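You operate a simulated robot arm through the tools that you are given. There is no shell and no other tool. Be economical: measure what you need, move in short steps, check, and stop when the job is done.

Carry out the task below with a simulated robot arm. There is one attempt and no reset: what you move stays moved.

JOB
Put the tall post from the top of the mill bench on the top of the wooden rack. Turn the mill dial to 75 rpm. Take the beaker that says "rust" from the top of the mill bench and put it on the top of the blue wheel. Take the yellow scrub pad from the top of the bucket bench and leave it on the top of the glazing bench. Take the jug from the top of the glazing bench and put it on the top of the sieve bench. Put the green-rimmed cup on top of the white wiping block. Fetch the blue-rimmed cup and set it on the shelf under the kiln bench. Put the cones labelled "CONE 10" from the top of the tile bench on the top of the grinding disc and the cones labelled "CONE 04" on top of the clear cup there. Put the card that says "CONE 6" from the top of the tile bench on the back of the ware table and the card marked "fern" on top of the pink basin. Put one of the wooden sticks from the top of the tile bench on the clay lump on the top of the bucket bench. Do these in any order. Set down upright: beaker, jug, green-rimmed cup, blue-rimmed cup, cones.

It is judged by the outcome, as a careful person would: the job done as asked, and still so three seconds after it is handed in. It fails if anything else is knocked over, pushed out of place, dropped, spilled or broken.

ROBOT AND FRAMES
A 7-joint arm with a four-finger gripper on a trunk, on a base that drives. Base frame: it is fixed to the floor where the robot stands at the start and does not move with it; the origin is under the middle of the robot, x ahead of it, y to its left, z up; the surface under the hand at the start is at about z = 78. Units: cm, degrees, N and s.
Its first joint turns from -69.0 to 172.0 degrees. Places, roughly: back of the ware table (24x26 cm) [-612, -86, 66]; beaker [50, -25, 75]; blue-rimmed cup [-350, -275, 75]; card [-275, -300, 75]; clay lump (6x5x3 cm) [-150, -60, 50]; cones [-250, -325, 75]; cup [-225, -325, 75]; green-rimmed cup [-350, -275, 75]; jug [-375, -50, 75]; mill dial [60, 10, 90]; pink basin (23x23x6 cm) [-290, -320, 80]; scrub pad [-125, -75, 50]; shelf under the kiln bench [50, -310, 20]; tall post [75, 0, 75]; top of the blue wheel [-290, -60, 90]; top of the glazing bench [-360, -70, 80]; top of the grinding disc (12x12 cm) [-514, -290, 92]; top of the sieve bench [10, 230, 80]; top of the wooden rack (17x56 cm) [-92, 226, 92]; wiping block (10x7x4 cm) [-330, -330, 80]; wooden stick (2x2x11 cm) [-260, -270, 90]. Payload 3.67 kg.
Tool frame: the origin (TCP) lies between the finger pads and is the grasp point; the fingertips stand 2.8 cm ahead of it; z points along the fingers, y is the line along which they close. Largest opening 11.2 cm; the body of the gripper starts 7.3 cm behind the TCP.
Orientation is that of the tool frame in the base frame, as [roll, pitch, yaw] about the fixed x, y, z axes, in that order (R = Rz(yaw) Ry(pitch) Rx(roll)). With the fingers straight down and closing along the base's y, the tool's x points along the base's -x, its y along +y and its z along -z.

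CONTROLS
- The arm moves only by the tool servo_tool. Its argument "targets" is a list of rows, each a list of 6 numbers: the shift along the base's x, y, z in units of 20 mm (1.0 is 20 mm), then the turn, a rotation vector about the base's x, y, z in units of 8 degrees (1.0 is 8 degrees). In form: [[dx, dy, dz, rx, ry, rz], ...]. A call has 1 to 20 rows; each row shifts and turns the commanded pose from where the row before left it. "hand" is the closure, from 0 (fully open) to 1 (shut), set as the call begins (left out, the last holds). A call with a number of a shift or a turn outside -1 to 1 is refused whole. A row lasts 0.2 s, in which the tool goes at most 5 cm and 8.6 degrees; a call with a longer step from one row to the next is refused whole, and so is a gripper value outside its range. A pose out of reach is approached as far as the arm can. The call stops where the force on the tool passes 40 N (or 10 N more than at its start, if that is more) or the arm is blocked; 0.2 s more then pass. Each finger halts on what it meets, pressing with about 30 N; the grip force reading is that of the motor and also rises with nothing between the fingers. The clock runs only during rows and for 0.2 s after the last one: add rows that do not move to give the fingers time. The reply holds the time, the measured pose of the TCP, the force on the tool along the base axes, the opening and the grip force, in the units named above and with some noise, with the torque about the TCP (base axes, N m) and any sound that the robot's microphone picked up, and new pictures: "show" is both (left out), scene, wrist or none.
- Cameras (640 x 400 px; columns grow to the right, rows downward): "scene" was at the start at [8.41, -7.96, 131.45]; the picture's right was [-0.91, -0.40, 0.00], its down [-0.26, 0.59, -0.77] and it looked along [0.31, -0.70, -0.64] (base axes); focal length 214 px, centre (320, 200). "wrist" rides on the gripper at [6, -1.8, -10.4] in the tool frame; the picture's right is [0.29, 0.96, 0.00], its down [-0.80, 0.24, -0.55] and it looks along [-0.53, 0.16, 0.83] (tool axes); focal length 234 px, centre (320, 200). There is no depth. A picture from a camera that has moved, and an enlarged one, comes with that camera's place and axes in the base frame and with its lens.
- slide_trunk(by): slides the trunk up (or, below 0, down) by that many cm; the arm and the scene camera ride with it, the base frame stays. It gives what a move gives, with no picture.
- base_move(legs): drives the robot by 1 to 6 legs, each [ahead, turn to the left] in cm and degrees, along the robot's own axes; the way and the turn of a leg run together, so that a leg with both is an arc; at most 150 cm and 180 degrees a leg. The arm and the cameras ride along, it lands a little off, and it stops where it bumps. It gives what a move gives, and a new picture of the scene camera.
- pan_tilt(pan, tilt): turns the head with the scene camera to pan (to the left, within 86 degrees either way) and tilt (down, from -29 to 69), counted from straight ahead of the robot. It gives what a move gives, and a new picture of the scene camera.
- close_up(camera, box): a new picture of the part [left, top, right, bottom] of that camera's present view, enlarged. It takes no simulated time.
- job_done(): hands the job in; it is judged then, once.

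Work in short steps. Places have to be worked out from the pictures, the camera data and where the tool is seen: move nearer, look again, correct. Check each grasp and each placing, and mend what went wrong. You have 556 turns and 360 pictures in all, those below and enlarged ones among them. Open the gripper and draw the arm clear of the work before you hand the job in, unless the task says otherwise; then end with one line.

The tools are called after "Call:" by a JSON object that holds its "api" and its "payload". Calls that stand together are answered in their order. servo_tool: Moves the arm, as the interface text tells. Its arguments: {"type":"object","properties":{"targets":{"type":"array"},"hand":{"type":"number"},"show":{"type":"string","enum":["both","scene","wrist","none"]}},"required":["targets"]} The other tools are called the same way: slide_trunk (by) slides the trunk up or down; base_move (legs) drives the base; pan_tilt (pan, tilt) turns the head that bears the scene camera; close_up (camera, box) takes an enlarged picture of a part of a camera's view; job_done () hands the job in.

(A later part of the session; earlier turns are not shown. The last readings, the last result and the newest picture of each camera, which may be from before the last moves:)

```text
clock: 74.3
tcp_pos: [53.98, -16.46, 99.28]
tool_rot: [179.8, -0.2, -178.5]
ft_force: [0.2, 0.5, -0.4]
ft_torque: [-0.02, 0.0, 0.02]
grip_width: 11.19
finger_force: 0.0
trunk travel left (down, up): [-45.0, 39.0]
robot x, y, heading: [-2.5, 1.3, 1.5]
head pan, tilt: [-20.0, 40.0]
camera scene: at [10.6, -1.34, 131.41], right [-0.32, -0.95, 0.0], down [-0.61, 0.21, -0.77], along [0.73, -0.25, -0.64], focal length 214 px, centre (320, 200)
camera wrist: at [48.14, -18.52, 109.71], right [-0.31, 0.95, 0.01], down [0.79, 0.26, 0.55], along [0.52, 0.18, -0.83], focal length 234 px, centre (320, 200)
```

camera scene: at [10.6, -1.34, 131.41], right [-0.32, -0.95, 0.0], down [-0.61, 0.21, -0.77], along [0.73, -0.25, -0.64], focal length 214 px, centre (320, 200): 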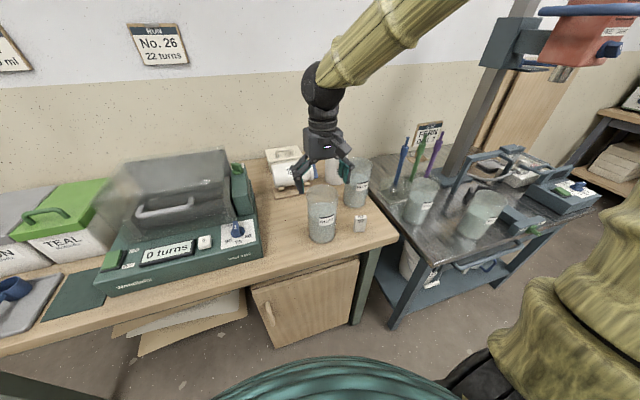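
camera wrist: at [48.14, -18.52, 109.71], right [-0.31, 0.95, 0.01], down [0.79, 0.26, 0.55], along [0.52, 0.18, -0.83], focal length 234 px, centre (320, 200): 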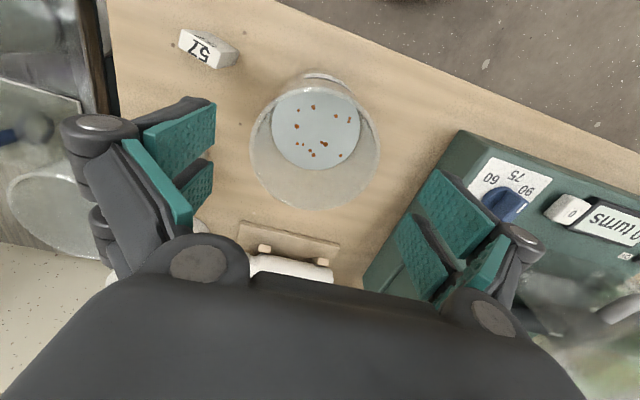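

Offset slightly: shift −0.9 in x, −0.5 in y, then descend around the beaker.

Call:
{"api": "servo_tool", "payload": {"targets": [[-0.45, -0.26, 0, 0, 0, 0], [0, 0, -0.5, 0, 0, 0], [0, 0, -1, 0, 0, 0], [0, 0, -1, 0, 0, 0]], "show": "wrist"}}

```text
clock: 75.3
tcp_pos: [53.33, -16.99, 94.08]
tool_rot: [179.8, -0.2, -178.5]
ft_force: [-0.2, -0.1, 0.1]
ft_torque: [-0.01, 0.06, -0.01]
grip_width: 11.22
finger_force: 0.2
trunk travel left (down, up): [-45.0, 39.0]
robot x, y, heading: [-2.46, 1.45, 1.2]
head pan, tilt: [-20.0, 40.0]
camera wrist: at [47.43, -19.12, 104.62], right [-0.31, 0.95, 0.01], down [0.79, 0.26, 0.55], along [0.52, 0.18, -0.83], focal length 234 px, centre (320, 200)
```

wrist: 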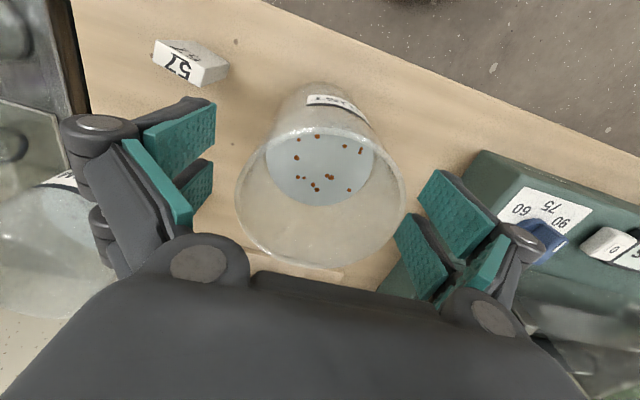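

Call:
{"api": "servo_tool", "payload": {"targets": [[0, 0, -1, 0, 0, 0], [0, 0, -1, 0, 0, 0], [0, 0, -1, 0, 0, 0], [0, 0, -0.6, 0, 0, 0]], "show": "none"}}

Call:
{"api": "servo_tool", "payload": {"targets": [[0, 0, 0, 0, 0, 0], [0, 0, 0, 0, 0, 0], [0, 0, 0, 0, 0, 0]], "hand": 1, "show": "wrist"}}

```text
clock: 76.2
tcp_pos: [53.52, -16.8, 89.06]
tool_rot: [179.5, 0.8, -178.4]
ft_force: [-7.5, 7.8, 30.3]
ft_torque: [0.34, -0.95, 0.21]
grip_width: 11.37
finger_force: 0.3
trunk travel left (down, up): [-45.0, 39.0]
robot x, y, heading: [-2.51, 1.24, 1.4]
head pan, tilt: [-20.0, 40.0]
stopped in row 4: the force on the tool passed its limit at 120 N (the readings are from after the stop); the commanded pose is now the measured one
```

```text
clock: 76.6
tcp_pos: [53.6, -16.76, 89.02]
tool_rot: [179.5, 0.9, -178.4]
ft_force: [-10.1, 2.3, 33.4]
ft_torque: [-0.23, -0.67, 0.08]
grip_width: 11.12
finger_force: 29.7
trunk travel left (down, up): [-45.0, 39.0]
robot x, y, heading: [-2.59, 1.42, 1.1]
head pan, tilt: [-20.0, 40.0]
stopped in row 2: the force on the tool passed its limit at 43 N (the readings are from after the stop); the commanded pose is now the measured one
camera wrist: at [47.53, -18.81, 99.51], right [-0.32, 0.95, 0.0], down [0.78, 0.26, 0.57], along [0.54, 0.18, -0.82], focal length 234 px, centre (320, 200)
```

wrist: 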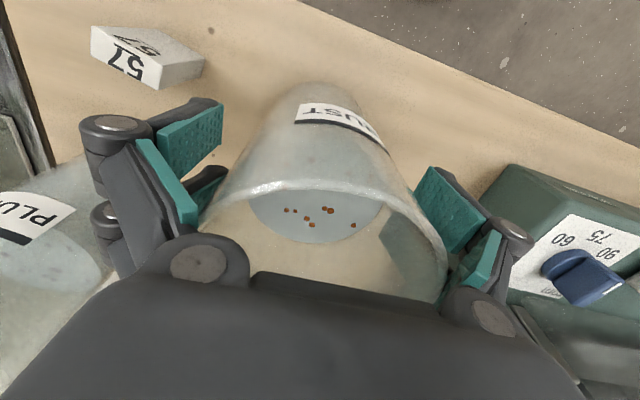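

Palm/linkage touched the rim; I open and rise 3 cm before closing.

Call:
{"api": "servo_tool", "payload": {"targets": [[0, 0, 0, 0, 0, 0], [0, 0, 0.25, 0, 0, 0], [0, 0, 0.5, 0, 0, 0], [0, 0, 0.75, 0, 0, 0]], "hand": 0, "show": "both"}}

```text
clock: 77.6
tcp_pos: [53.88, -16.96, 91.81]
tool_rot: [179.6, 0.6, -178.4]
ft_force: [0.0, -0.1, -1.0]
ft_torque: [0.0, -0.04, 0.0]
grip_width: 11.2
finger_force: 0.0
trunk travel left (down, up): [-45.0, 39.0]
robot x, y, heading: [-2.57, 1.26, 1.4]
head pan, tilt: [-20.0, 40.0]
camera scene: at [10.56, -1.35, 131.4], right [-0.32, -0.95, 0.0], down [-0.61, 0.21, -0.77], along [0.73, -0.25, -0.64], focal length 214 px, centre (320, 200)
camera wrist: at [47.84, -18.96, 102.26], right [-0.31, 0.95, 0.0], down [0.78, 0.26, 0.56], along [0.53, 0.18, -0.83], focal length 234 px, centre (320, 200)
```

scene: 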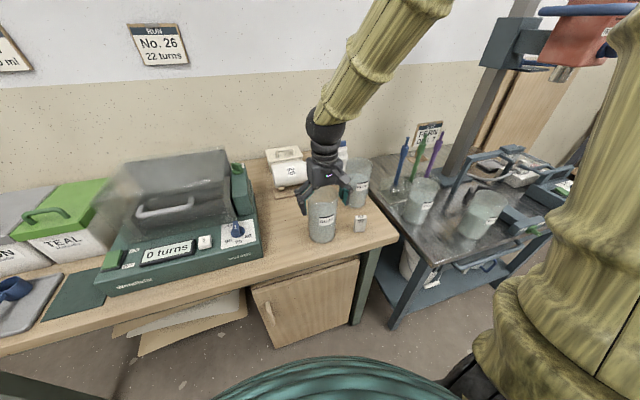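
wrist: 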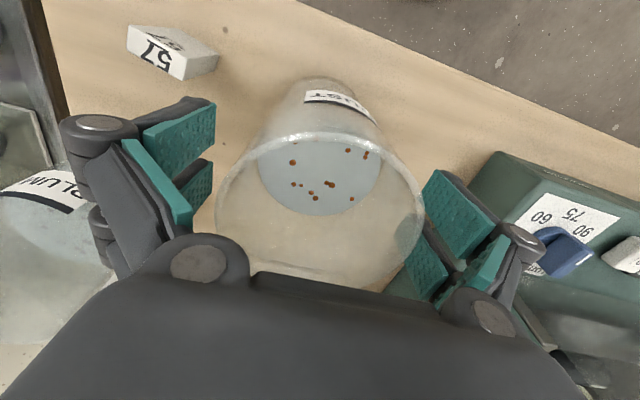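

Call:
{"api": "servo_tool", "payload": {"targets": [[-0.55, -0.15, 0, 0, 0, 0], [0, 0, -0.1, 0, 0, 0]], "show": "none"}}

Call:
{"api": "servo_tool", "payload": {"targets": [[0, 0, 0, 0, 0, 0], [0, 0, 0, 0, 0, 0], [0, 0, 0, 0, 0, 0]], "hand": 1, "show": "wrist"}}

```text
clock: 78.2
tcp_pos: [52.76, -17.12, 91.74]
tool_rot: [179.5, 0.6, -178.4]
ft_force: [-0.1, 0.9, -0.1]
ft_torque: [-0.03, 0.02, -0.02]
grip_width: 11.22
finger_force: 0.0
trunk travel left (down, up): [-45.0, 39.0]
robot x, y, heading: [-2.3, 1.23, 1.1]
head pan, tilt: [-20.0, 40.0]
```

```text
clock: 79.0
tcp_pos: [52.82, -17.12, 91.73]
tool_rot: [179.6, 0.6, -178.5]
ft_force: [2.0, 3.5, 7.5]
ft_torque: [0.31, -0.5, 0.21]
grip_width: 8.94
finger_force: 30.4
trunk travel left (down, up): [-45.0, 39.0]
robot x, y, heading: [-2.32, 1.1, 1.1]
head pan, tilt: [-20.0, 40.0]
camera wrist: at [46.77, -19.16, 102.17], right [-0.32, 0.95, 0.0], down [0.78, 0.26, 0.57], along [0.54, 0.18, -0.82], focal length 234 px, centre (320, 200)
```

wrist: 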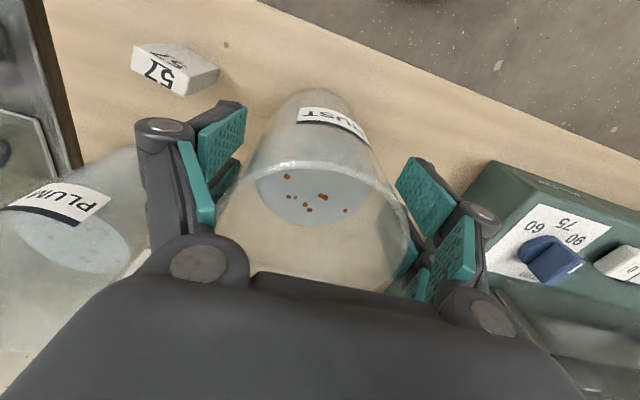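

Gripped at 8.9 cm. Lift.

Call:
{"api": "servo_tool", "payload": {"targets": [[0, 0, 0.4, 0, 0, 0], [0, 0, 0.6, 0, 0, 0], [0, 0, 0.8, 0, 0, 0], [0, 0, 1, 0, 0, 0], [0, 0, 1, 0, 0, 0], [0, 0, 1, 0, 0, 0], [0, 0, 1, 0, 0, 0], [0, 0, 1, 0, 0, 0], [0, 0, 1, 0, 0, 0], [0, 0, 1, 0, 0, 0], [0, 0, 1, 0, 0, 0], [0, 0, 1, 0, 0, 0], [0, 0, 0.8, 0, 0, 0], [0, 0, 0.4, 0, 0, 0]], "show": "both"}}

```text
clock: 82.0
tcp_pos: [52.46, -17.08, 115.59]
tool_rot: [179.4, 0.6, -178.4]
ft_force: [-0.5, 0.4, -7.3]
ft_torque: [0.02, 0.14, 0.02]
grip_width: 8.91
finger_force: 30.4
trunk travel left (down, up): [-45.0, 39.0]
robot x, y, heading: [-2.25, 1.38, 1.3]
head pan, tilt: [-20.0, 40.0]
camera scene: at [10.62, -1.38, 131.4], right [-0.32, -0.95, 0.0], down [-0.61, 0.21, -0.77], along [0.73, -0.24, -0.64], focal length 214 px, centre (320, 200)
camera wrist: at [46.55, -19.27, 126.0], right [-0.32, 0.95, 0.0], down [0.78, 0.26, 0.56], along [0.53, 0.18, -0.83], focal length 234 px, centre (320, 200)
```

scene: 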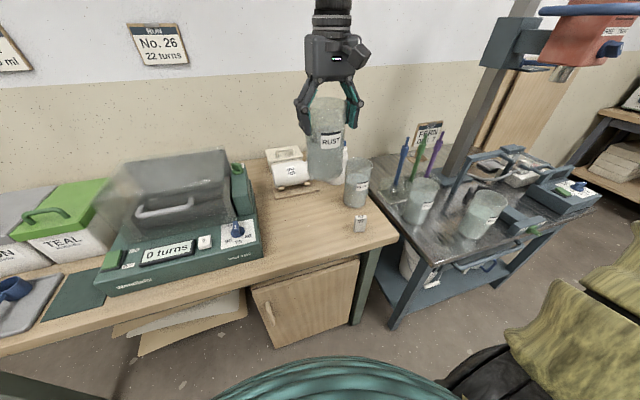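
wrist: 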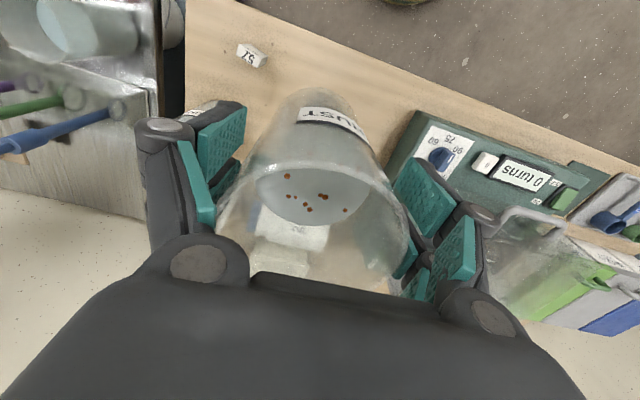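

Now carry the beaker to the blue wheel: back off, swing around, and drive along the aisle.

Call:
{"api": "base_move", "payload": {"legs": [[-45, 0], [0, 154], [146, 0]]}}

Call:
{"api": "pan_tilt", "payload": {"pan": 30, "tilt": 30}}

```text
clock: 98.0
tcp_pos: [-224.12, 99.05, 115.54]
tool_rot: [179.5, 0.5, -22.9]
ft_force: [-0.1, 0.5, -8.0]
ft_torque: [-0.02, -0.15, 0.03]
grip_width: 8.91
finger_force: 30.1
trunk travel left (down, up): [-45.0, 39.0]
robot x, y, heading: [-181.44, 59.22, 156.5]
head pan, tilt: [-20.0, 40.0]
camera scene: at [-192.7, 67.01, 131.4], right [0.69, 0.73, 0.0], down [0.47, -0.44, -0.77], along [-0.56, 0.52, -0.64], focal length 214 px, centre (320, 200)
```

scene: 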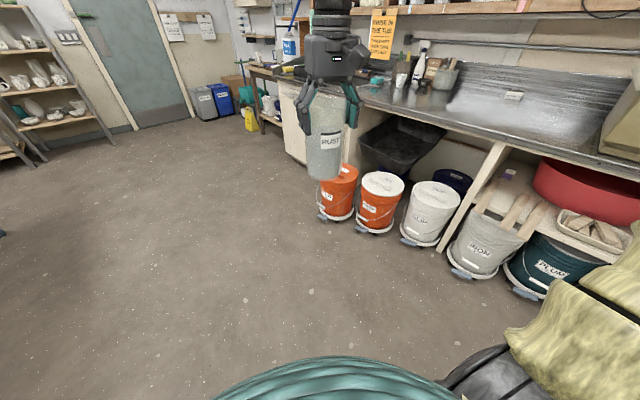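

```text
clock: 99.2
tcp_pos: [-224.13, 99.01, 115.47]
tool_rot: [179.5, 0.7, -23.0]
ft_force: [0.2, 0.1, -7.4]
ft_torque: [-0.08, -0.17, 0.01]
grip_width: 8.91
finger_force: 30.0
trunk travel left (down, up): [-45.0, 39.0]
robot x, y, heading: [-182.04, 59.0, 156.7]
head pan, tilt: [30.0, 30.0]
camera scene: at [-195.47, 60.12, 132.94], right [-0.12, 0.99, 0.0], down [0.5, 0.06, -0.87], along [-0.86, -0.1, -0.5], focal length 214 px, centre (320, 200)
```

scene: 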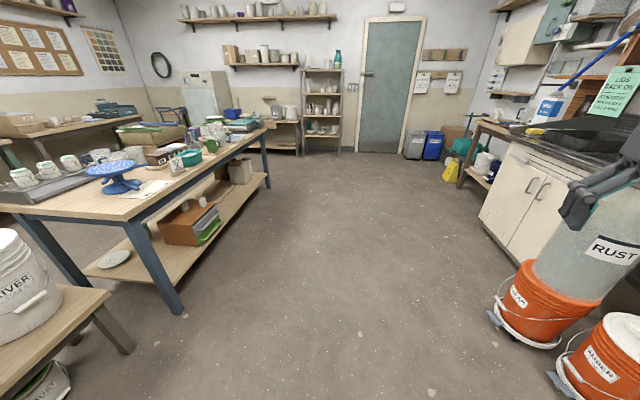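

Call:
{"api": "base_move", "payload": {"legs": [[0, 39], [98, 0], [0, 74]]}}

Call:
{"api": "pan_tilt", "payload": {"pan": 0, "tilt": 40}}

```text
clock: 109.2
tcp_pos: [-298.87, -21.08, 115.54]
tool_rot: [179.6, 0.6, 88.8]
ft_force: [-0.1, 0.8, -8.6]
ft_torque: [0.18, -0.01, 0.01]
grip_width: 8.92
finger_force: 30.1
trunk travel left (down, up): [-45.0, 39.0]
robot x, y, heading: [-277.23, 32.93, -91.9]
head pan, tilt: [30.0, 30.0]
camera scene: at [-273.34, 19.87, 132.94], right [-0.88, -0.48, 0.0], down [-0.24, 0.44, -0.87], along [0.41, -0.76, -0.5], focal length 214 px, centre (320, 200)
```

scene: 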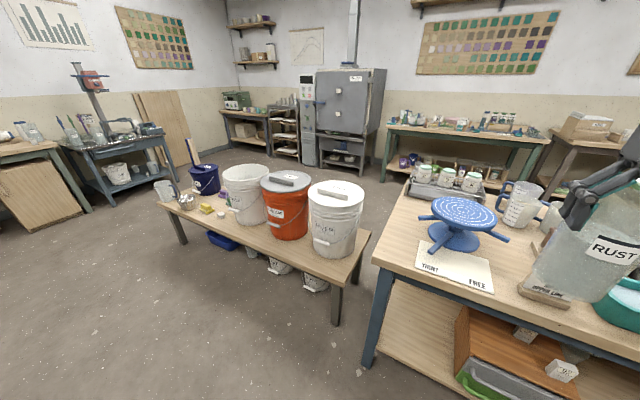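

```text
clock: 110.2
tcp_pos: [-298.82, -20.96, 115.6]
tool_rot: [179.5, 0.6, 88.5]
ft_force: [0.3, -0.8, -8.2]
ft_torque: [0.16, 0.01, 0.0]
grip_width: 8.88
finger_force: 29.8
trunk travel left (down, up): [-45.0, 39.0]
robot x, y, heading: [-277.27, 32.67, -91.2]
head pan, tilt: [0.0, 40.0]
camera scene: at [-277.9, 19.34, 131.41], right [-1.0, 0.03, 0.0], down [0.02, 0.64, -0.77], along [-0.02, -0.77, -0.64], focal length 214 px, centre (320, 200)
```

scene: 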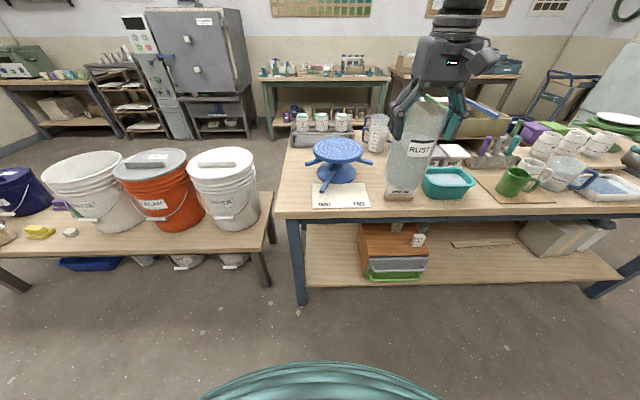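

Wheel top centre ≈ (-287.5,-61,90). Move 20 cm closer.

Call:
{"api": "base_move", "payload": {"legs": [[20, 0]]}}

Call:
{"api": "close_up", "payload": {"camera": "scene", "box": [260, 100, 420, 230]}}

```text
clock: 111.8
tcp_pos: [-299.17, -41.9, 115.46]
tool_rot: [179.5, 0.5, 88.9]
ft_force: [-0.1, -1.0, -9.5]
ft_torque: [0.18, 0.01, 0.04]
grip_width: 8.92
finger_force: 30.5
trunk travel left (down, up): [-45.0, 39.0]
robot x, y, heading: [-277.65, 12.14, -91.5]
head pan, tilt: [0.0, 40.0]
camera scene: at [-278.42, -1.52, 131.39], right [-1.0, 0.02, 0.0], down [0.02, 0.64, -0.77], along [-0.02, -0.76, -0.64], focal length 214 px, centre (320, 200)
```

scene: 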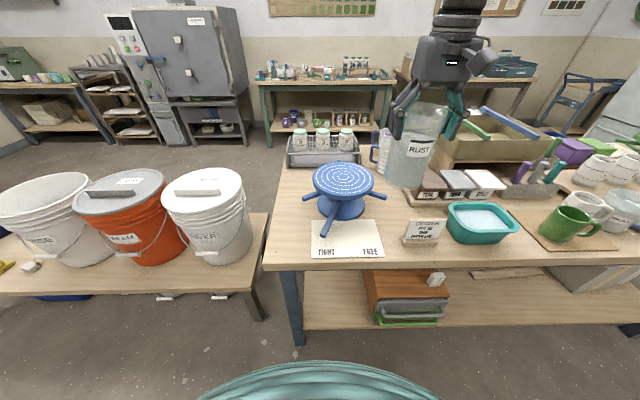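

```text
3.08 times, centred on (340, 165) of scene
camera zoom: at [-278.42, -1.52, 131.39], right [-1.0, 0.02, 0.0], down [0.02, 0.64, -0.77], along [-0.02, -0.76, -0.64], focal length 660 px, centre (258, 308)
```

zoom: 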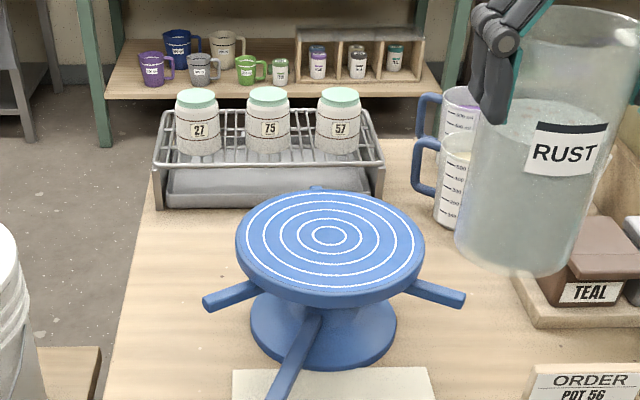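

Move over the wheel centre and lower to just above.

Call:
{"api": "servo_tool", "payload": {"targets": [[0.509, -0.923, 0, 0, 0, 0], [0.509, -0.923, 0, 0, 0, 0], [0.509, -0.923, 0, 0, 0, 0], [0.509, -0.923, 0, 0, 0, 0], [0.509, -0.923, 0, 0, 0, 0], [0.509, -0.923, 0, 0, 0, 0], [0.509, -0.923, 0, 0, 0, 0], [0.509, -0.923, 0, 0, 0, 0], [0.509, -0.923, 0, 0, 0, 0], [0.509, -0.923, 0, 0, 0, 0], [0.509, -0.923, 0, 0, 0, 0], [0, 0, -1, 0, 0, 0], [0, 0, -1, 0, 0, 0], [0, 0, -1, 0, 0, 0], [0, 0, -1, 0, 0, 0], [0, 0, -0.8, 0, 0, 0]], "show": "scene"}}

Call:
{"api": "close_up", "payload": {"camera": "scene", "box": [260, 100, 420, 230]}}

```text
clock: 115.2
tcp_pos: [-287.75, -62.04, 105.95]
tool_rot: [179.5, 0.7, 88.9]
ft_force: [0.1, -0.3, -1.2]
ft_torque: [-0.08, 0.09, 0.04]
grip_width: 8.95
finger_force: 30.6
trunk travel left (down, up): [-45.0, 39.0]
robot x, y, heading: [-277.79, 12.38, -91.6]
head pan, tilt: [0.0, 40.0]
camera scene: at [-278.35, -1.35, 131.42], right [-1.0, 0.02, 0.0], down [0.02, 0.64, -0.77], along [-0.02, -0.77, -0.64], focal length 214 px, centre (320, 200)
```

scene: 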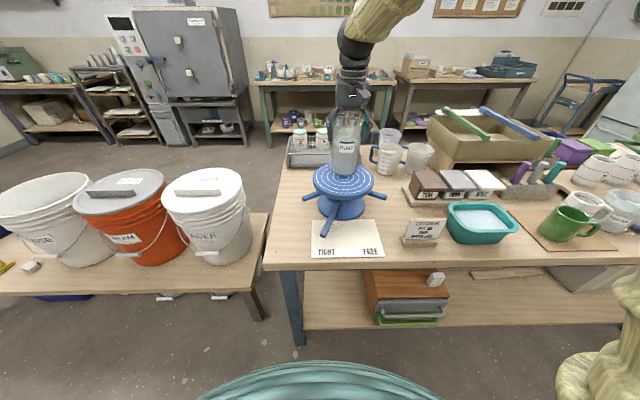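

```text
3.08 times, centred on (340, 165) of scene
camera zoom: at [-278.35, -1.35, 131.42], right [-1.0, 0.02, 0.0], down [0.02, 0.64, -0.77], along [-0.02, -0.77, -0.64], focal length 660 px, centre (258, 308)
```

zoom: 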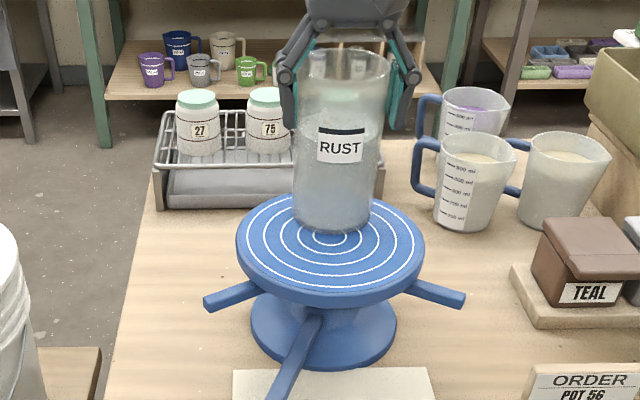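

Weight is off the hand, so it's already touching. A hair lower, then release gently.

Call:
{"api": "servo_tool", "payload": {"targets": [[0, 0, -0.06, 0, 0, 0], [0, 0, 0, 0, 0, 0]], "show": "none"}}

Call:
{"api": "servo_tool", "payload": {"targets": [[0, 0, 0, 0, 0, 0], [0, 0, 0, 0, 0, 0]], "hand": 0, "show": "scene"}}

Call:
{"api": "close_up", "payload": {"camera": "wrist", "box": [0, 0, 640, 400]}}

```text
clock: 115.8
tcp_pos: [-287.84, -62.08, 106.01]
tool_rot: [179.5, 0.9, 88.9]
ft_force: [2.9, -2.8, 13.8]
ft_torque: [0.05, 0.24, -0.03]
grip_width: 8.93
finger_force: 30.0
trunk travel left (down, up): [-45.0, 39.0]
robot x, y, heading: [-277.58, 12.06, -91.5]
head pan, tilt: [0.0, 40.0]
```

```text
clock: 116.4
tcp_pos: [-287.95, -62.0, 105.72]
tool_rot: [179.6, 0.7, 89.0]
ft_force: [-0.3, 0.7, -0.2]
ft_torque: [0.02, -0.02, -0.02]
grip_width: 11.23
finger_force: 0.1
trunk travel left (down, up): [-45.0, 39.0]
robot x, y, heading: [-277.83, 12.29, -91.6]
head pan, tilt: [0.0, 40.0]
camera scene: at [-278.37, -1.38, 131.4], right [-1.0, 0.02, 0.0], down [0.02, 0.64, -0.77], along [-0.02, -0.77, -0.64], focal length 214 px, centre (320, 200)
```

scene: 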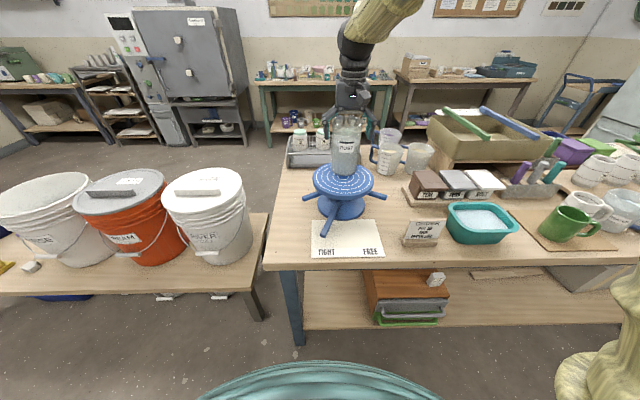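

```text
1.00 times, centred on (320, 200) of wrist (not enlarged: the box is as wide or as high as the picture)
camera zoom: at [-289.7, -55.94, 116.19], right [0.96, 0.27, 0.0], down [0.22, -0.8, 0.56], along [0.16, -0.54, -0.83], focal length 234 px, centre (320, 200)
```

zoom: 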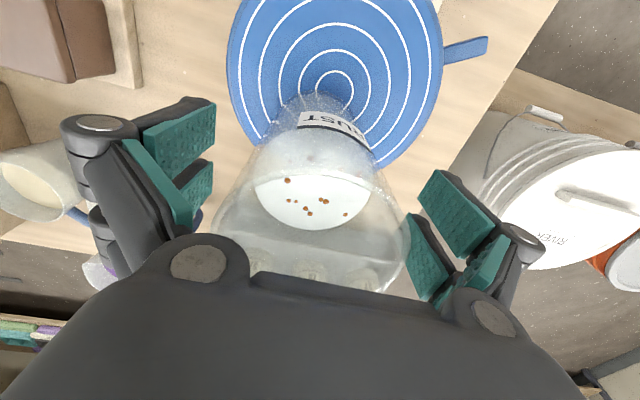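

Beaker stands ~2.5 cm off centre, well on the disc. Lift straight up.

Call:
{"api": "servo_tool", "payload": {"targets": [[0, 0, 0.5, 0, 0, 0], [0, 0, 1, 0, 0, 0], [0, 0, 1, 0, 0, 0], [0, 0, 1, 0, 0, 0], [0, 0, 1, 0, 0, 0], [0, 0, 1, 0, 0, 0], [0, 0, 1, 0, 0, 0], [0, 0, 1, 0, 0, 0], [0, 1, 0, 0, 0, 0], [0, 1, 0, 0, 0, 0], [0, 1, 0, 0, 0, 0], [0, 1, 0, 0, 0, 0], [0, 1, 0, 0, 0, 0]], "show": "scene"}}

Call:
{"api": "close_up", "payload": {"camera": "scene", "box": [260, 100, 420, 230]}}

Call:
{"api": "close_up", "payload": {"camera": "scene", "box": [400, 100, 640, 270]}}

```text
clock: 119.2
tcp_pos: [-288.2, -52.31, 120.6]
tool_rot: [179.4, 0.6, 88.9]
ft_force: [-0.4, 0.5, -0.4]
ft_torque: [0.02, -0.08, 0.01]
grip_width: 11.21
finger_force: 0.0
trunk travel left (down, up): [-45.0, 39.0]
robot x, y, heading: [-277.92, 12.33, -91.5]
head pan, tilt: [0.0, 40.0]
camera scene: at [-278.66, -1.35, 131.41], right [-1.0, 0.02, 0.0], down [0.02, 0.64, -0.77], along [-0.02, -0.77, -0.64], focal length 214 px, centre (320, 200)
```

scene: 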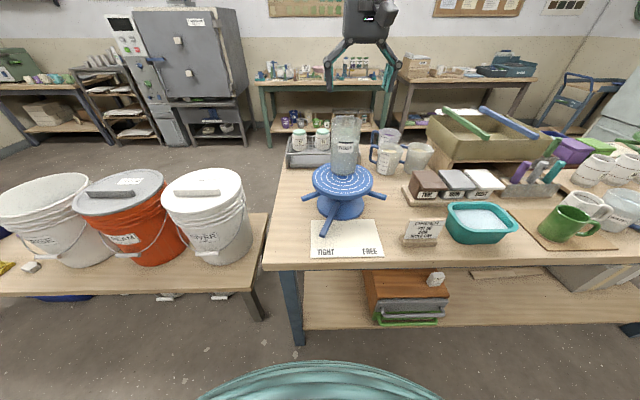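

```text
3.08 times, centred on (340, 165) of scene
camera zoom: at [-278.66, -1.35, 131.41], right [-1.0, 0.02, 0.0], down [0.02, 0.64, -0.77], along [-0.02, -0.77, -0.64], focal length 660 px, centre (258, 308)
```

zoom: 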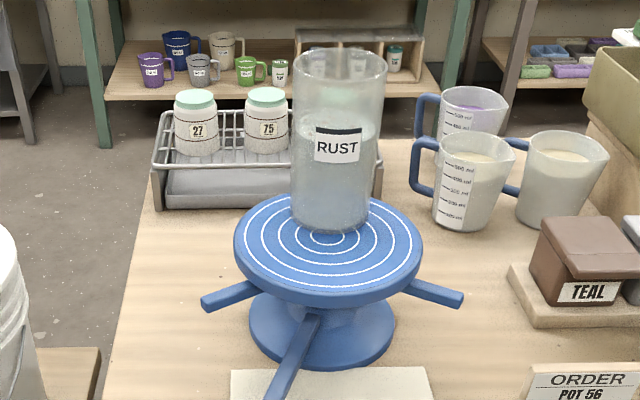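

```text
2.35 times, centred on (520, 185) of scene
camera zoom: at [-278.66, -1.35, 131.41], right [-1.0, 0.02, 0.0], down [0.02, 0.64, -0.77], along [-0.02, -0.77, -0.64], focal length 505 px, centre (-151, 235)
```

zoom: 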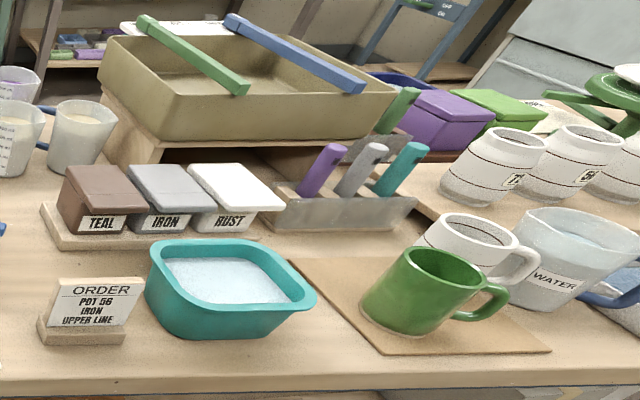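

The jug (labelled WATER) is at the west end. Drive over there.

Call:
{"api": "base_move", "payload": {"legs": [[-18, 0], [0, -88], [95, 0], [0, 88]]}}

Call:
{"api": "pan_tilt", "payload": {"pan": 0, "tilt": 45}}

```text
clock: 132.8
tcp_pos: [-374.28, -40.1, 120.58]
tool_rot: [179.6, 0.6, 95.4]
ft_force: [0.6, -1.0, 0.2]
ft_torque: [0.02, 0.02, 0.01]
grip_width: 11.21
finger_force: 0.0
trunk travel left (down, up): [-45.0, 39.0]
robot x, y, heading: [-371.7, 24.85, -85.1]
head pan, tilt: [0.0, 40.0]
camera scene: at [-370.61, 11.6, 131.41], right [-1.0, -0.09, 0.0], down [-0.06, 0.64, -0.77], along [0.07, -0.76, -0.64], focal length 214 px, centre (320, 200)
```

scene: 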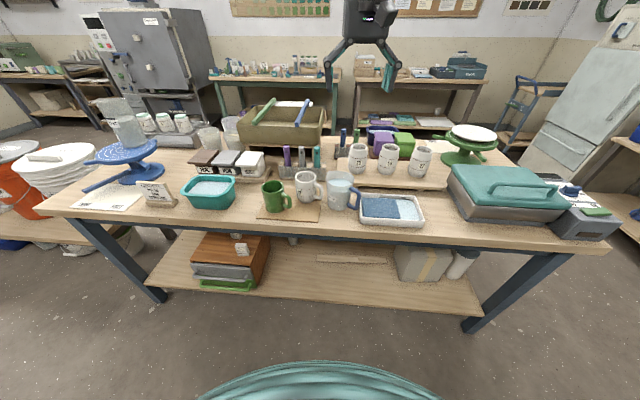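

```text
clock: 133.5
tcp_pos: [-374.28, -40.0, 120.54]
tool_rot: [179.6, 0.6, 95.4]
ft_force: [0.1, -0.1, 0.1]
ft_torque: [0.0, -0.01, -0.02]
grip_width: 11.2
finger_force: 0.0
trunk travel left (down, up): [-45.0, 39.0]
robot x, y, heading: [-371.87, 25.33, -84.9]
head pan, tilt: [0.0, 45.0]
camera scene: at [-370.67, 11.97, 130.69], right [-1.0, -0.09, 0.0], down [-0.06, 0.7, -0.71], along [0.06, -0.7, -0.71], focal length 214 px, centre (320, 200)
```

scene: 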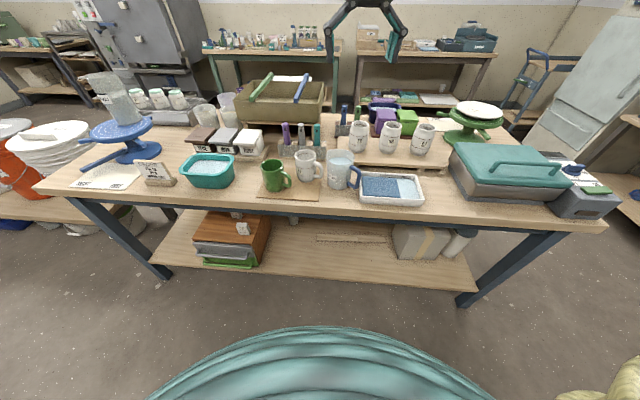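

Call:
{"api": "close_up", "payload": {"camera": "scene", "box": [250, 120, 430, 220]}}

Call:
{"api": "close_up", "payload": {"camera": "wrist", "box": [0, 0, 640, 400]}}

```text
3.56 times, centred on (340, 170) of scene
camera zoom: at [-370.67, 11.97, 130.69], right [-1.0, -0.09, 0.0], down [-0.06, 0.7, -0.71], along [0.06, -0.7, -0.71], focal length 763 px, centre (249, 307)
```

zoom: 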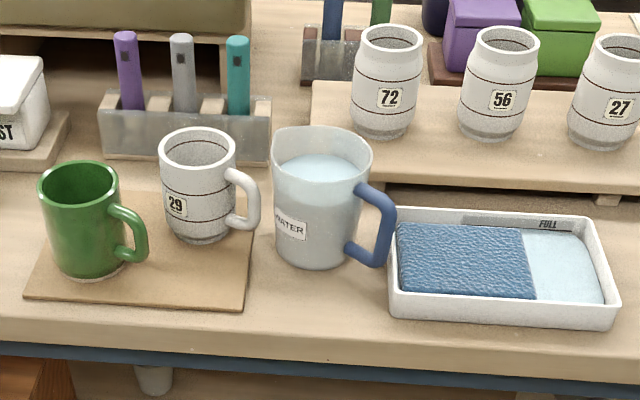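

```text
1.00 times, centred on (320, 200) of wrist (not enlarged: the box is as wide or as high as the picture)
camera zoom: at [-376.73, -34.22, 131.03], right [0.93, 0.38, 0.0], down [0.31, -0.77, 0.56], along [0.22, -0.52, -0.83], focal length 234 px, centre (320, 200)
```

zoom: 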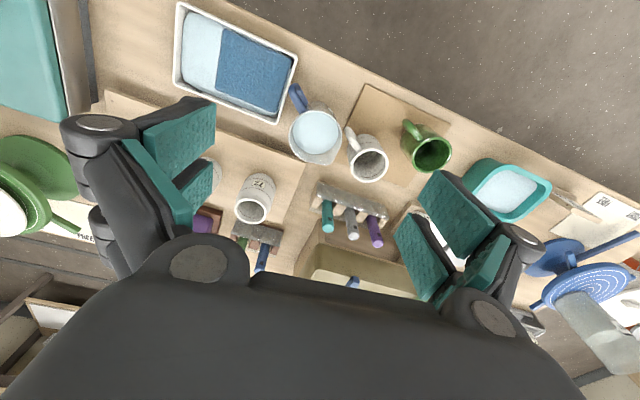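

Jug rim centre ≈ (-372.2,-46.2,92); handle points toward (-x,+y). I rotate the hand 47° so the fingers clear the handle and come down to just above.

Call:
{"api": "servo_tool", "payload": {"targets": [[0.15, -0.44, -0.5, 0, 0, 0.832], [0.15, -0.44, -0.5, 0, 0, 0.832], [0.15, -0.44, -0.5, 0, 0, 0.832], [0.15, -0.44, -0.5, 0, 0, 0.832], [0.15, -0.44, -0.5, 0, 0, 0.832], [0.15, -0.44, -0.5, 0, 0, 0.832], [0.15, -0.44, -0.5, 0, 0, 0.832], [0, 0, -1, 0, 0, 0], [0, 0, -1, 0, 0, 0], [0, 0, -1, 0, 0, 0], [0, 0, -1, 0, 0, 0], [0, 0, -1, 0, 0, 0], [0, 0, -1, 0, 0, 0], [0, 0, -1, 0, 0, 0], [0, 0, -0.5, 0, 0, 0]], "show": "both"}}

```text
clock: 136.7
tcp_pos: [-372.13, -46.36, 98.25]
tool_rot: [179.5, 0.7, 142.0]
ft_force: [0.3, -0.3, 0.5]
ft_torque: [0.01, 0.0, -0.02]
grip_width: 11.2
finger_force: 0.0
trunk travel left (down, up): [-45.0, 39.0]
robot x, y, heading: [-371.98, 25.22, -85.0]
head pan, tilt: [0.0, 45.0]
camera scene: at [-370.66, 11.96, 130.68], right [-1.0, -0.09, 0.0], down [-0.06, 0.7, -0.71], along [0.06, -0.7, -0.71], focal length 214 px, centre (320, 200)
camera wrist: at [-378.14, -44.08, 108.84], right [0.36, 0.93, 0.0], down [0.77, -0.3, 0.56], along [0.53, -0.2, -0.83], focal length 234 px, centre (320, 200)
```

scene: 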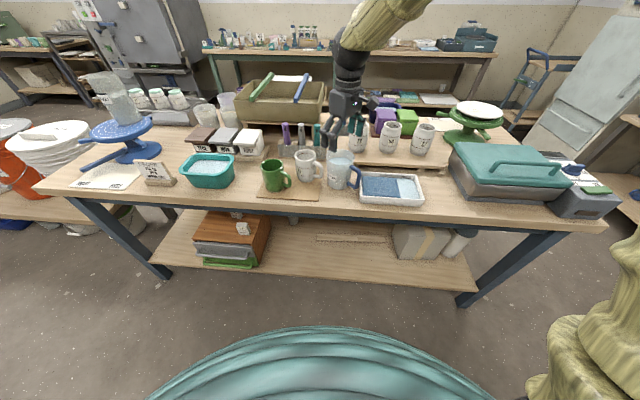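
wrist: 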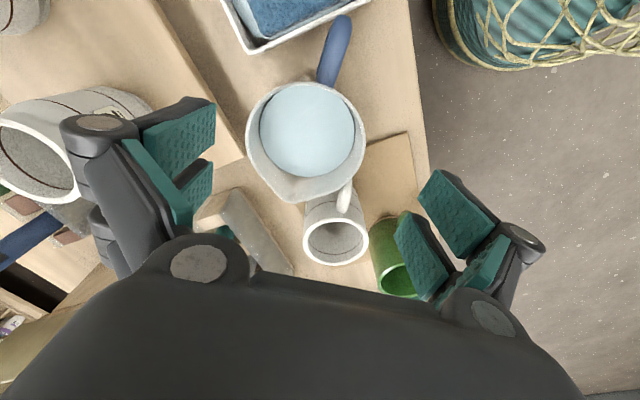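

Call:
{"api": "servo_tool", "payload": {"targets": [[-0.35, -0.3, 0, 0, 0, 0], [0, 0, -1, 0, 0, 0], [0, 0, -1, 0, 0, 0], [0, 0, -1, 0, 0, 0]], "show": "wrist"}}

```text
clock: 137.7
tcp_pos: [-372.92, -47.04, 92.69]
tool_rot: [179.7, 0.6, 142.0]
ft_force: [0.4, 0.0, 0.0]
ft_torque: [-0.02, -0.01, 0.03]
grip_width: 11.21
finger_force: 0.1
trunk travel left (down, up): [-45.0, 39.0]
robot x, y, heading: [-371.71, 25.0, -84.8]
head pan, tilt: [0.0, 45.0]
camera wrist: at [-378.9, -44.79, 103.06], right [0.36, 0.93, 0.0], down [0.77, -0.3, 0.56], along [0.53, -0.2, -0.83], focal length 234 px, centre (320, 200)
```

wrist: 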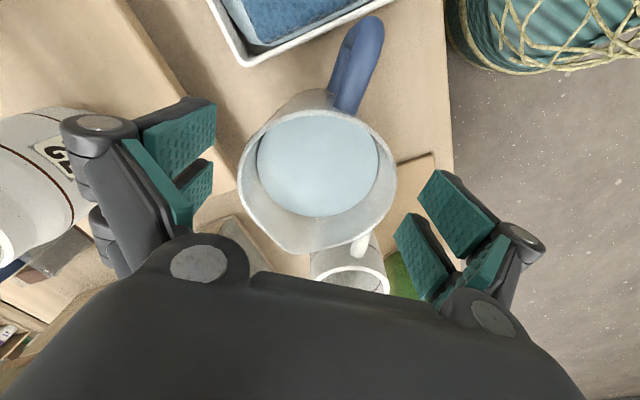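

Call:
{"api": "servo_tool", "payload": {"targets": [[0, 0, -0.8, 0, 0, 0], [0, 0, -0.9, 0, 0, 0]], "show": "none"}}

Call:
{"api": "servo_tool", "payload": {"targets": [[0, 0, 0, 0, 0, 0], [0, 0, 0, 0, 0, 0], [0, 0, 0, 0, 0, 0]], "hand": 1, "show": "both"}}

```text
clock: 138.3
tcp_pos: [-372.84, -47.01, 89.11]
tool_rot: [179.6, 0.6, 142.0]
ft_force: [-0.1, 0.1, 0.2]
ft_torque: [-0.02, 0.01, -0.01]
grip_width: 11.17
finger_force: 0.1
trunk travel left (down, up): [-45.0, 39.0]
robot x, y, heading: [-371.63, 25.31, -85.1]
head pan, tilt: [0.0, 45.0]
```

```text
clock: 139.1
tcp_pos: [-372.8, -47.07, 89.23]
tool_rot: [179.7, 0.6, 142.0]
ft_force: [1.3, -0.2, 6.4]
ft_torque: [0.37, -0.14, -0.03]
grip_width: 9.15
finger_force: 30.3
trunk travel left (down, up): [-45.0, 39.0]
robot x, y, heading: [-371.71, 25.05, -84.7]
head pan, tilt: [0.0, 45.0]
camera scene: at [-370.65, 12.0, 130.69], right [-1.0, -0.09, 0.0], down [-0.06, 0.7, -0.71], along [0.06, -0.7, -0.71], focal length 214 px, centre (320, 200)
camera wrist: at [-378.75, -44.81, 99.67], right [0.36, 0.93, 0.0], down [0.77, -0.3, 0.56], along [0.53, -0.2, -0.83], focal length 234 px, centre (320, 200)
```

scene: 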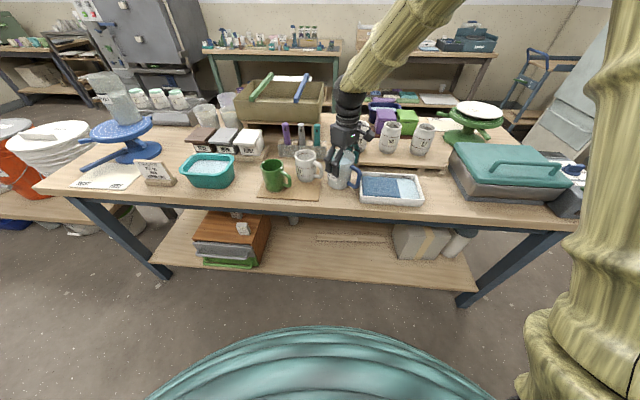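
wrist: 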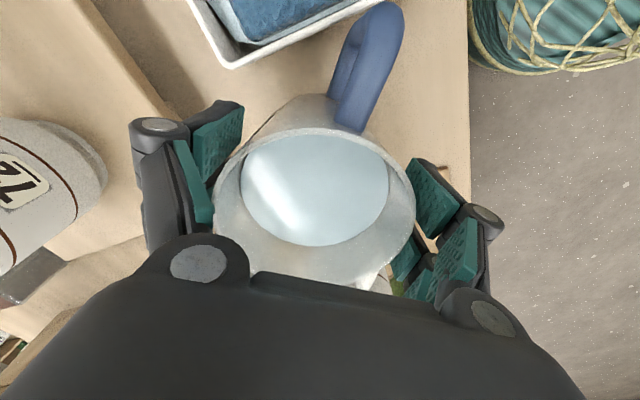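

Gripped. Lift gently.

Call:
{"api": "servo_tool", "payload": {"targets": [[0, 0, 0.3, 0, 0, 0], [0, 0, 0.5, 0, 0, 0], [0, 0, 0.7, 0, 0, 0], [0, 0, 0.8, 0, 0, 0], [0, 0, 0.8, 0, 0, 0], [0, 0, 0.8, 0, 0, 0], [0, 0, 0.8, 0, 0, 0], [0, 0, 0.8, 0, 0, 0], [0, 0, 0.8, 0, 0, 0], [0, 0, 0.8, 0, 0, 0], [0, 0, 0.8, 0, 0, 0], [0, 0, 0.8, 0, 0, 0], [0, 0, 0.8, 0, 0, 0], [0, 0, 0.7, 0, 0, 0], [0, 0, 0.5, 0, 0, 0], [0, 0, 0.3, 0, 0, 0]], "show": "both"}}

```text
clock: 142.5
tcp_pos: [-372.84, -46.81, 111.33]
tool_rot: [179.4, 0.7, 142.0]
ft_force: [-0.3, 0.1, -4.7]
ft_torque: [0.05, 0.0, 0.03]
grip_width: 9.12
finger_force: 30.4
trunk travel left (down, up): [-45.0, 39.0]
robot x, y, heading: [-371.87, 25.23, -84.9]
head pan, tilt: [0.0, 45.0]
camera scene: at [-370.67, 11.94, 130.68], right [-1.0, -0.09, 0.0], down [-0.06, 0.7, -0.71], along [0.06, -0.7, -0.71], focal length 214 px, centre (320, 200)
camera wrist: at [-378.64, -44.51, 121.7], right [0.36, 0.93, 0.01], down [0.77, -0.3, 0.56], along [0.53, -0.2, -0.83], focal length 234 px, centre (320, 200)
```

scene: 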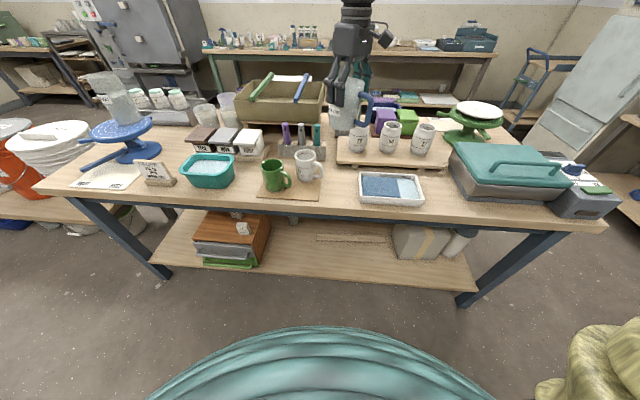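
wrist: 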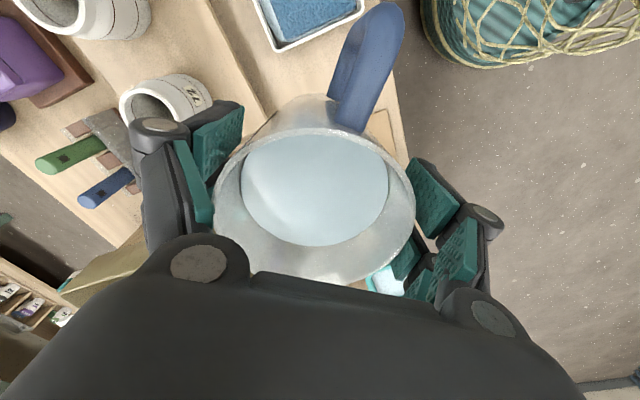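

Carry the jug to the sieve bench.

Call:
{"api": "base_move", "payload": {"legs": [[-38, 0], [0, 85], [150, 0], [150, 0], [75, 0], [0, 90]]}}

```text
clock: 169.9
tcp_pos: [4.07, 120.82, 111.42]
tool_rot: [179.4, 0.6, -43.6]
ft_force: [0.2, 0.6, -4.6]
ft_torque: [-0.03, -0.01, 0.03]
grip_width: 9.15
finger_force: 29.8
trunk travel left (down, up): [-45.0, 39.0]
robot x, y, heading: [-3.84, 49.52, 89.0]
head pan, tilt: [0.0, 45.0]
camera scene: at [-3.8, 62.39, 130.68], right [1.0, -0.01, 0.0], down [-0.01, -0.71, -0.71], along [0.01, 0.71, -0.71], focal length 214 px, centre (320, 200)
```

scene: 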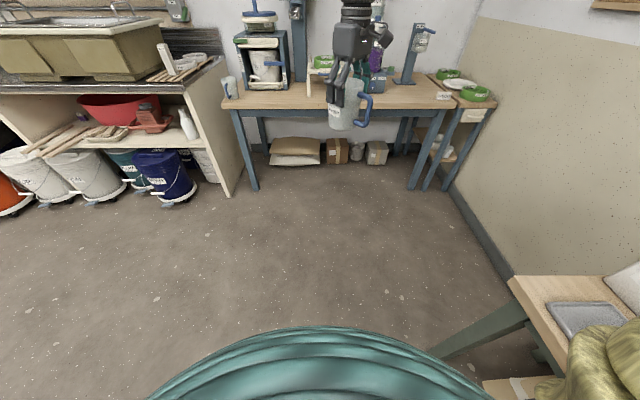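

Call:
{"api": "base_move", "payload": {"legs": [[88, 0]]}}

Call:
{"api": "pan_tilt", "payload": {"pan": 10, "tilt": 42}}

```text
clock: 174.4
tcp_pos: [4.66, 205.19, 111.39]
tool_rot: [179.5, 0.6, -43.5]
ft_force: [0.0, 0.5, -5.1]
ft_torque: [-0.05, -0.06, 0.01]
grip_width: 9.13
finger_force: 29.9
trunk travel left (down, up): [-45.0, 39.0]
robot x, y, heading: [-3.03, 133.48, 89.5]
head pan, tilt: [0.0, 45.0]
camera scene: at [-3.08, 146.76, 130.67], right [1.0, -0.01, 0.0], down [-0.01, -0.71, -0.71], along [0.01, 0.71, -0.71], focal length 214 px, centre (320, 200)
```

scene: 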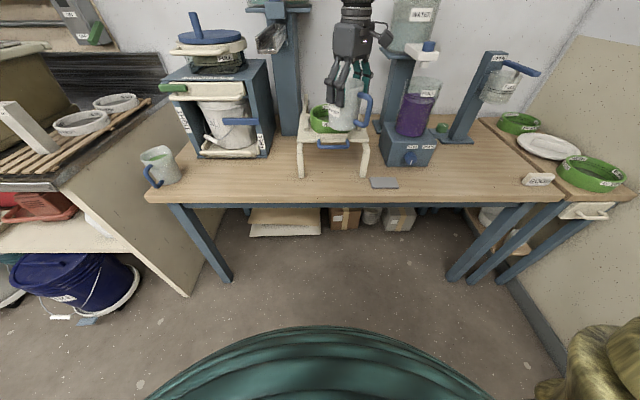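

```text
clock: 175.1
tcp_pos: [4.68, 205.12, 111.37]
tool_rot: [179.5, 0.5, -43.5]
ft_force: [-0.4, 0.2, -4.6]
ft_torque: [0.0, -0.03, -0.01]
grip_width: 9.13
finger_force: 29.8
trunk travel left (down, up): [-45.0, 39.0]
robot x, y, heading: [-3.49, 133.84, 89.7]
head pan, tilt: [10.0, 42.0]
camera scene: at [-4.53, 146.83, 131.11], right [0.99, 0.17, 0.0], down [0.11, -0.66, -0.74], along [-0.12, 0.73, -0.67], focal length 214 px, centre (320, 200)
```

scene: 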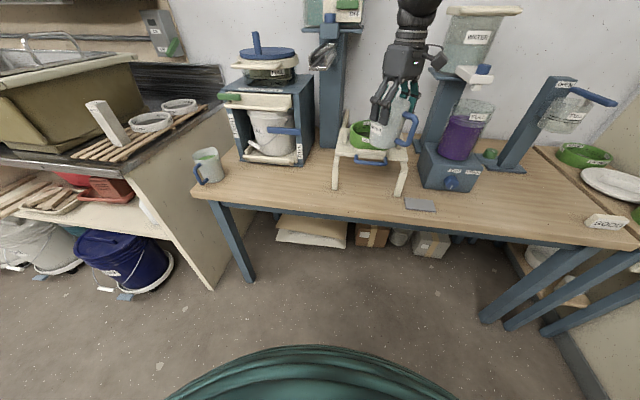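

Free spot on the bench at about (-28,208). Move across and lower most of the way.

Call:
{"api": "servo_tool", "payload": {"targets": [[-0.5, 0.04, 0, 0, 0, 0], [-0.962, 0.085, 0, 0, 0, 0], [-0.962, 0.085, 0, 0, 0, 0], [-0.962, 0.085, 0, 0, 0, 0], [-0.962, 0.085, 0, 0, 0, 0], [-0.962, 0.085, 0, 0, 0, 0], [-0.962, 0.085, 0, 0, 0, 0], [-0.962, 0.085, 0, 0, 0, 0], [-0.962, 0.085, 0, 0, 0, 0], [-0.962, 0.085, 0, 0, 0, 0], [-0.962, 0.085, 0, 0, 0, 0], [-0.962, 0.085, 0, 0, 0, 0], [-0.962, 0.085, 0, 0, 0, 0], [-0.962, 0.085, 0, 0, 0, 0], [-0.962, 0.085, 0, 0, 0, 0], [-0.962, 0.085, 0, 0, 0, 0], [-0.962, 0.085, 0, 0, 0, 0], [-0.5, 0.085, 0, 0, 0, 0]], "show": "none"}}

Call:
{"api": "servo_tool", "payload": {"targets": [[0, 0, -0.8, 0, 0, 0], [0, 0, -0.8, 0, 0, 0], [0, 0, -0.8, 0, 0, 0], [0, 0, -0.8, 0, 0, 0], [0, 0, -0.8, 0, 0, 0], [0, 0, -0.8, 0, 0, 0], [0, 0, -0.8, 0, 0, 0], [0, 0, -0.8, 0, 0, 0], [0, 0, -0.8, 0, 0, 0], [0, 0, -0.8, 0, 0, 0], [0, 0, -0.8, 0, 0, 0]], "show": "scene"}}

```text
clock: 179.1
tcp_pos: [-25.14, 209.43, 114.88]
tool_rot: [177.7, 3.6, -45.3]
ft_force: [-0.2, -0.1, -4.0]
ft_torque: [-0.05, -0.03, 0.02]
grip_width: 9.12
finger_force: 29.8
trunk travel left (down, up): [-45.0, 39.0]
robot x, y, heading: [-2.79, 133.49, 89.5]
head pan, tilt: [10.0, 42.0]
stopped in row 18: the arm was blocked; the commanded pose is now the measured one
```

```text
clock: 181.5
tcp_pos: [-24.72, 209.9, 97.69]
tool_rot: [177.2, 3.9, -45.7]
ft_force: [-0.1, 0.4, -4.5]
ft_torque: [-0.06, -0.03, -0.02]
grip_width: 9.14
finger_force: 29.8
trunk travel left (down, up): [-45.0, 39.0]
robot x, y, heading: [-3.27, 133.62, 89.7]
head pan, tilt: [10.0, 42.0]
camera scene: at [-4.58, 146.86, 131.11], right [0.99, 0.17, 0.0], down [0.11, -0.66, -0.74], along [-0.12, 0.73, -0.67], focal length 214 px, centre (320, 200)
```

scene: 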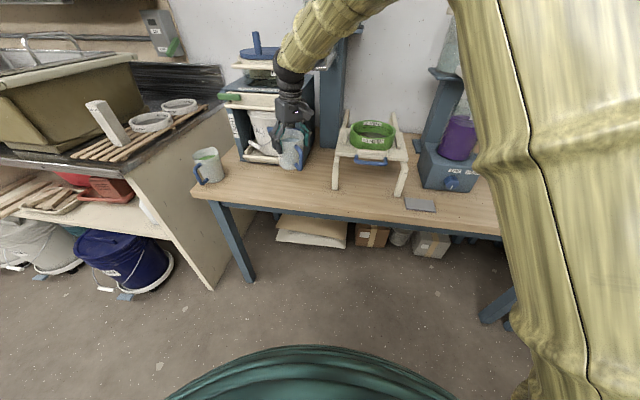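

The wrist tilted ~4.5° near a limit. I straighten it back.

Call:
{"api": "servo_tool", "payload": {"targets": [[0.1, 0, 0, -0.03, -0.15, 0.05], [0.1, -0.1, 0, -0.03, -0.15, 0.1], [0.1, -0.1, 0, -0.04, -0.19, 0.1], [0, 0, 0, 0, 0, 0]], "show": "scene"}}

Call:
{"api": "close_up", "payload": {"camera": "scene", "box": [180, 60, 360, 220]}}

```text
clock: 182.5
tcp_pos: [-23.43, 209.87, 98.13]
tool_rot: [178.8, 1.0, -44.4]
ft_force: [0.4, -0.3, -4.8]
ft_torque: [-0.07, -0.05, -0.03]
grip_width: 9.14
finger_force: 30.1
trunk travel left (down, up): [-45.0, 39.0]
robot x, y, heading: [-3.15, 133.53, 89.7]
head pan, tilt: [10.0, 42.0]
camera scene: at [-4.57, 146.84, 131.11], right [0.99, 0.17, 0.0], down [0.11, -0.66, -0.74], along [-0.12, 0.73, -0.67], focal length 214 px, centre (320, 200)
```

scene: 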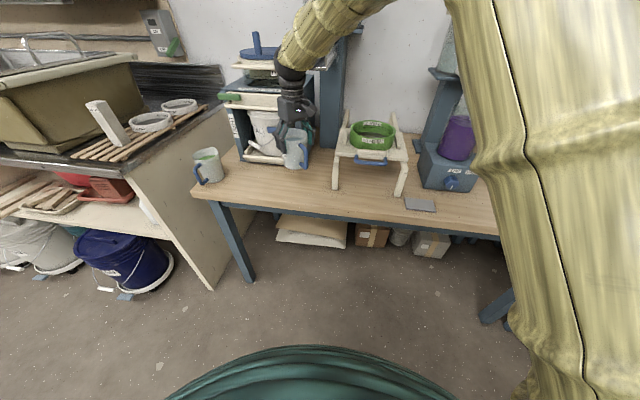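

```text
2.50 times, centred on (270, 140) of scene
camera zoom: at [-4.57, 146.84, 131.11], right [0.99, 0.17, 0.0], down [0.11, -0.66, -0.74], along [-0.12, 0.73, -0.67], focal length 536 px, centre (445, 350)
```

zoom: 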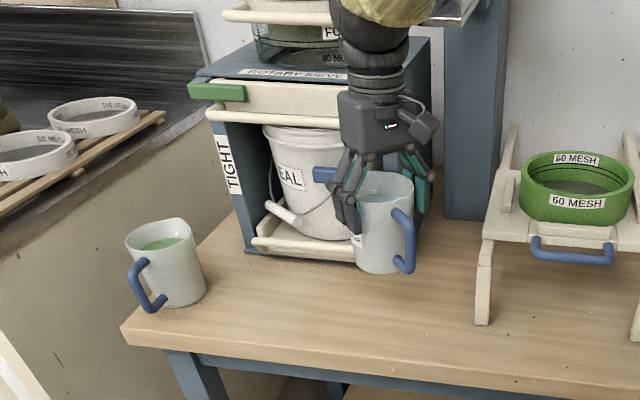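

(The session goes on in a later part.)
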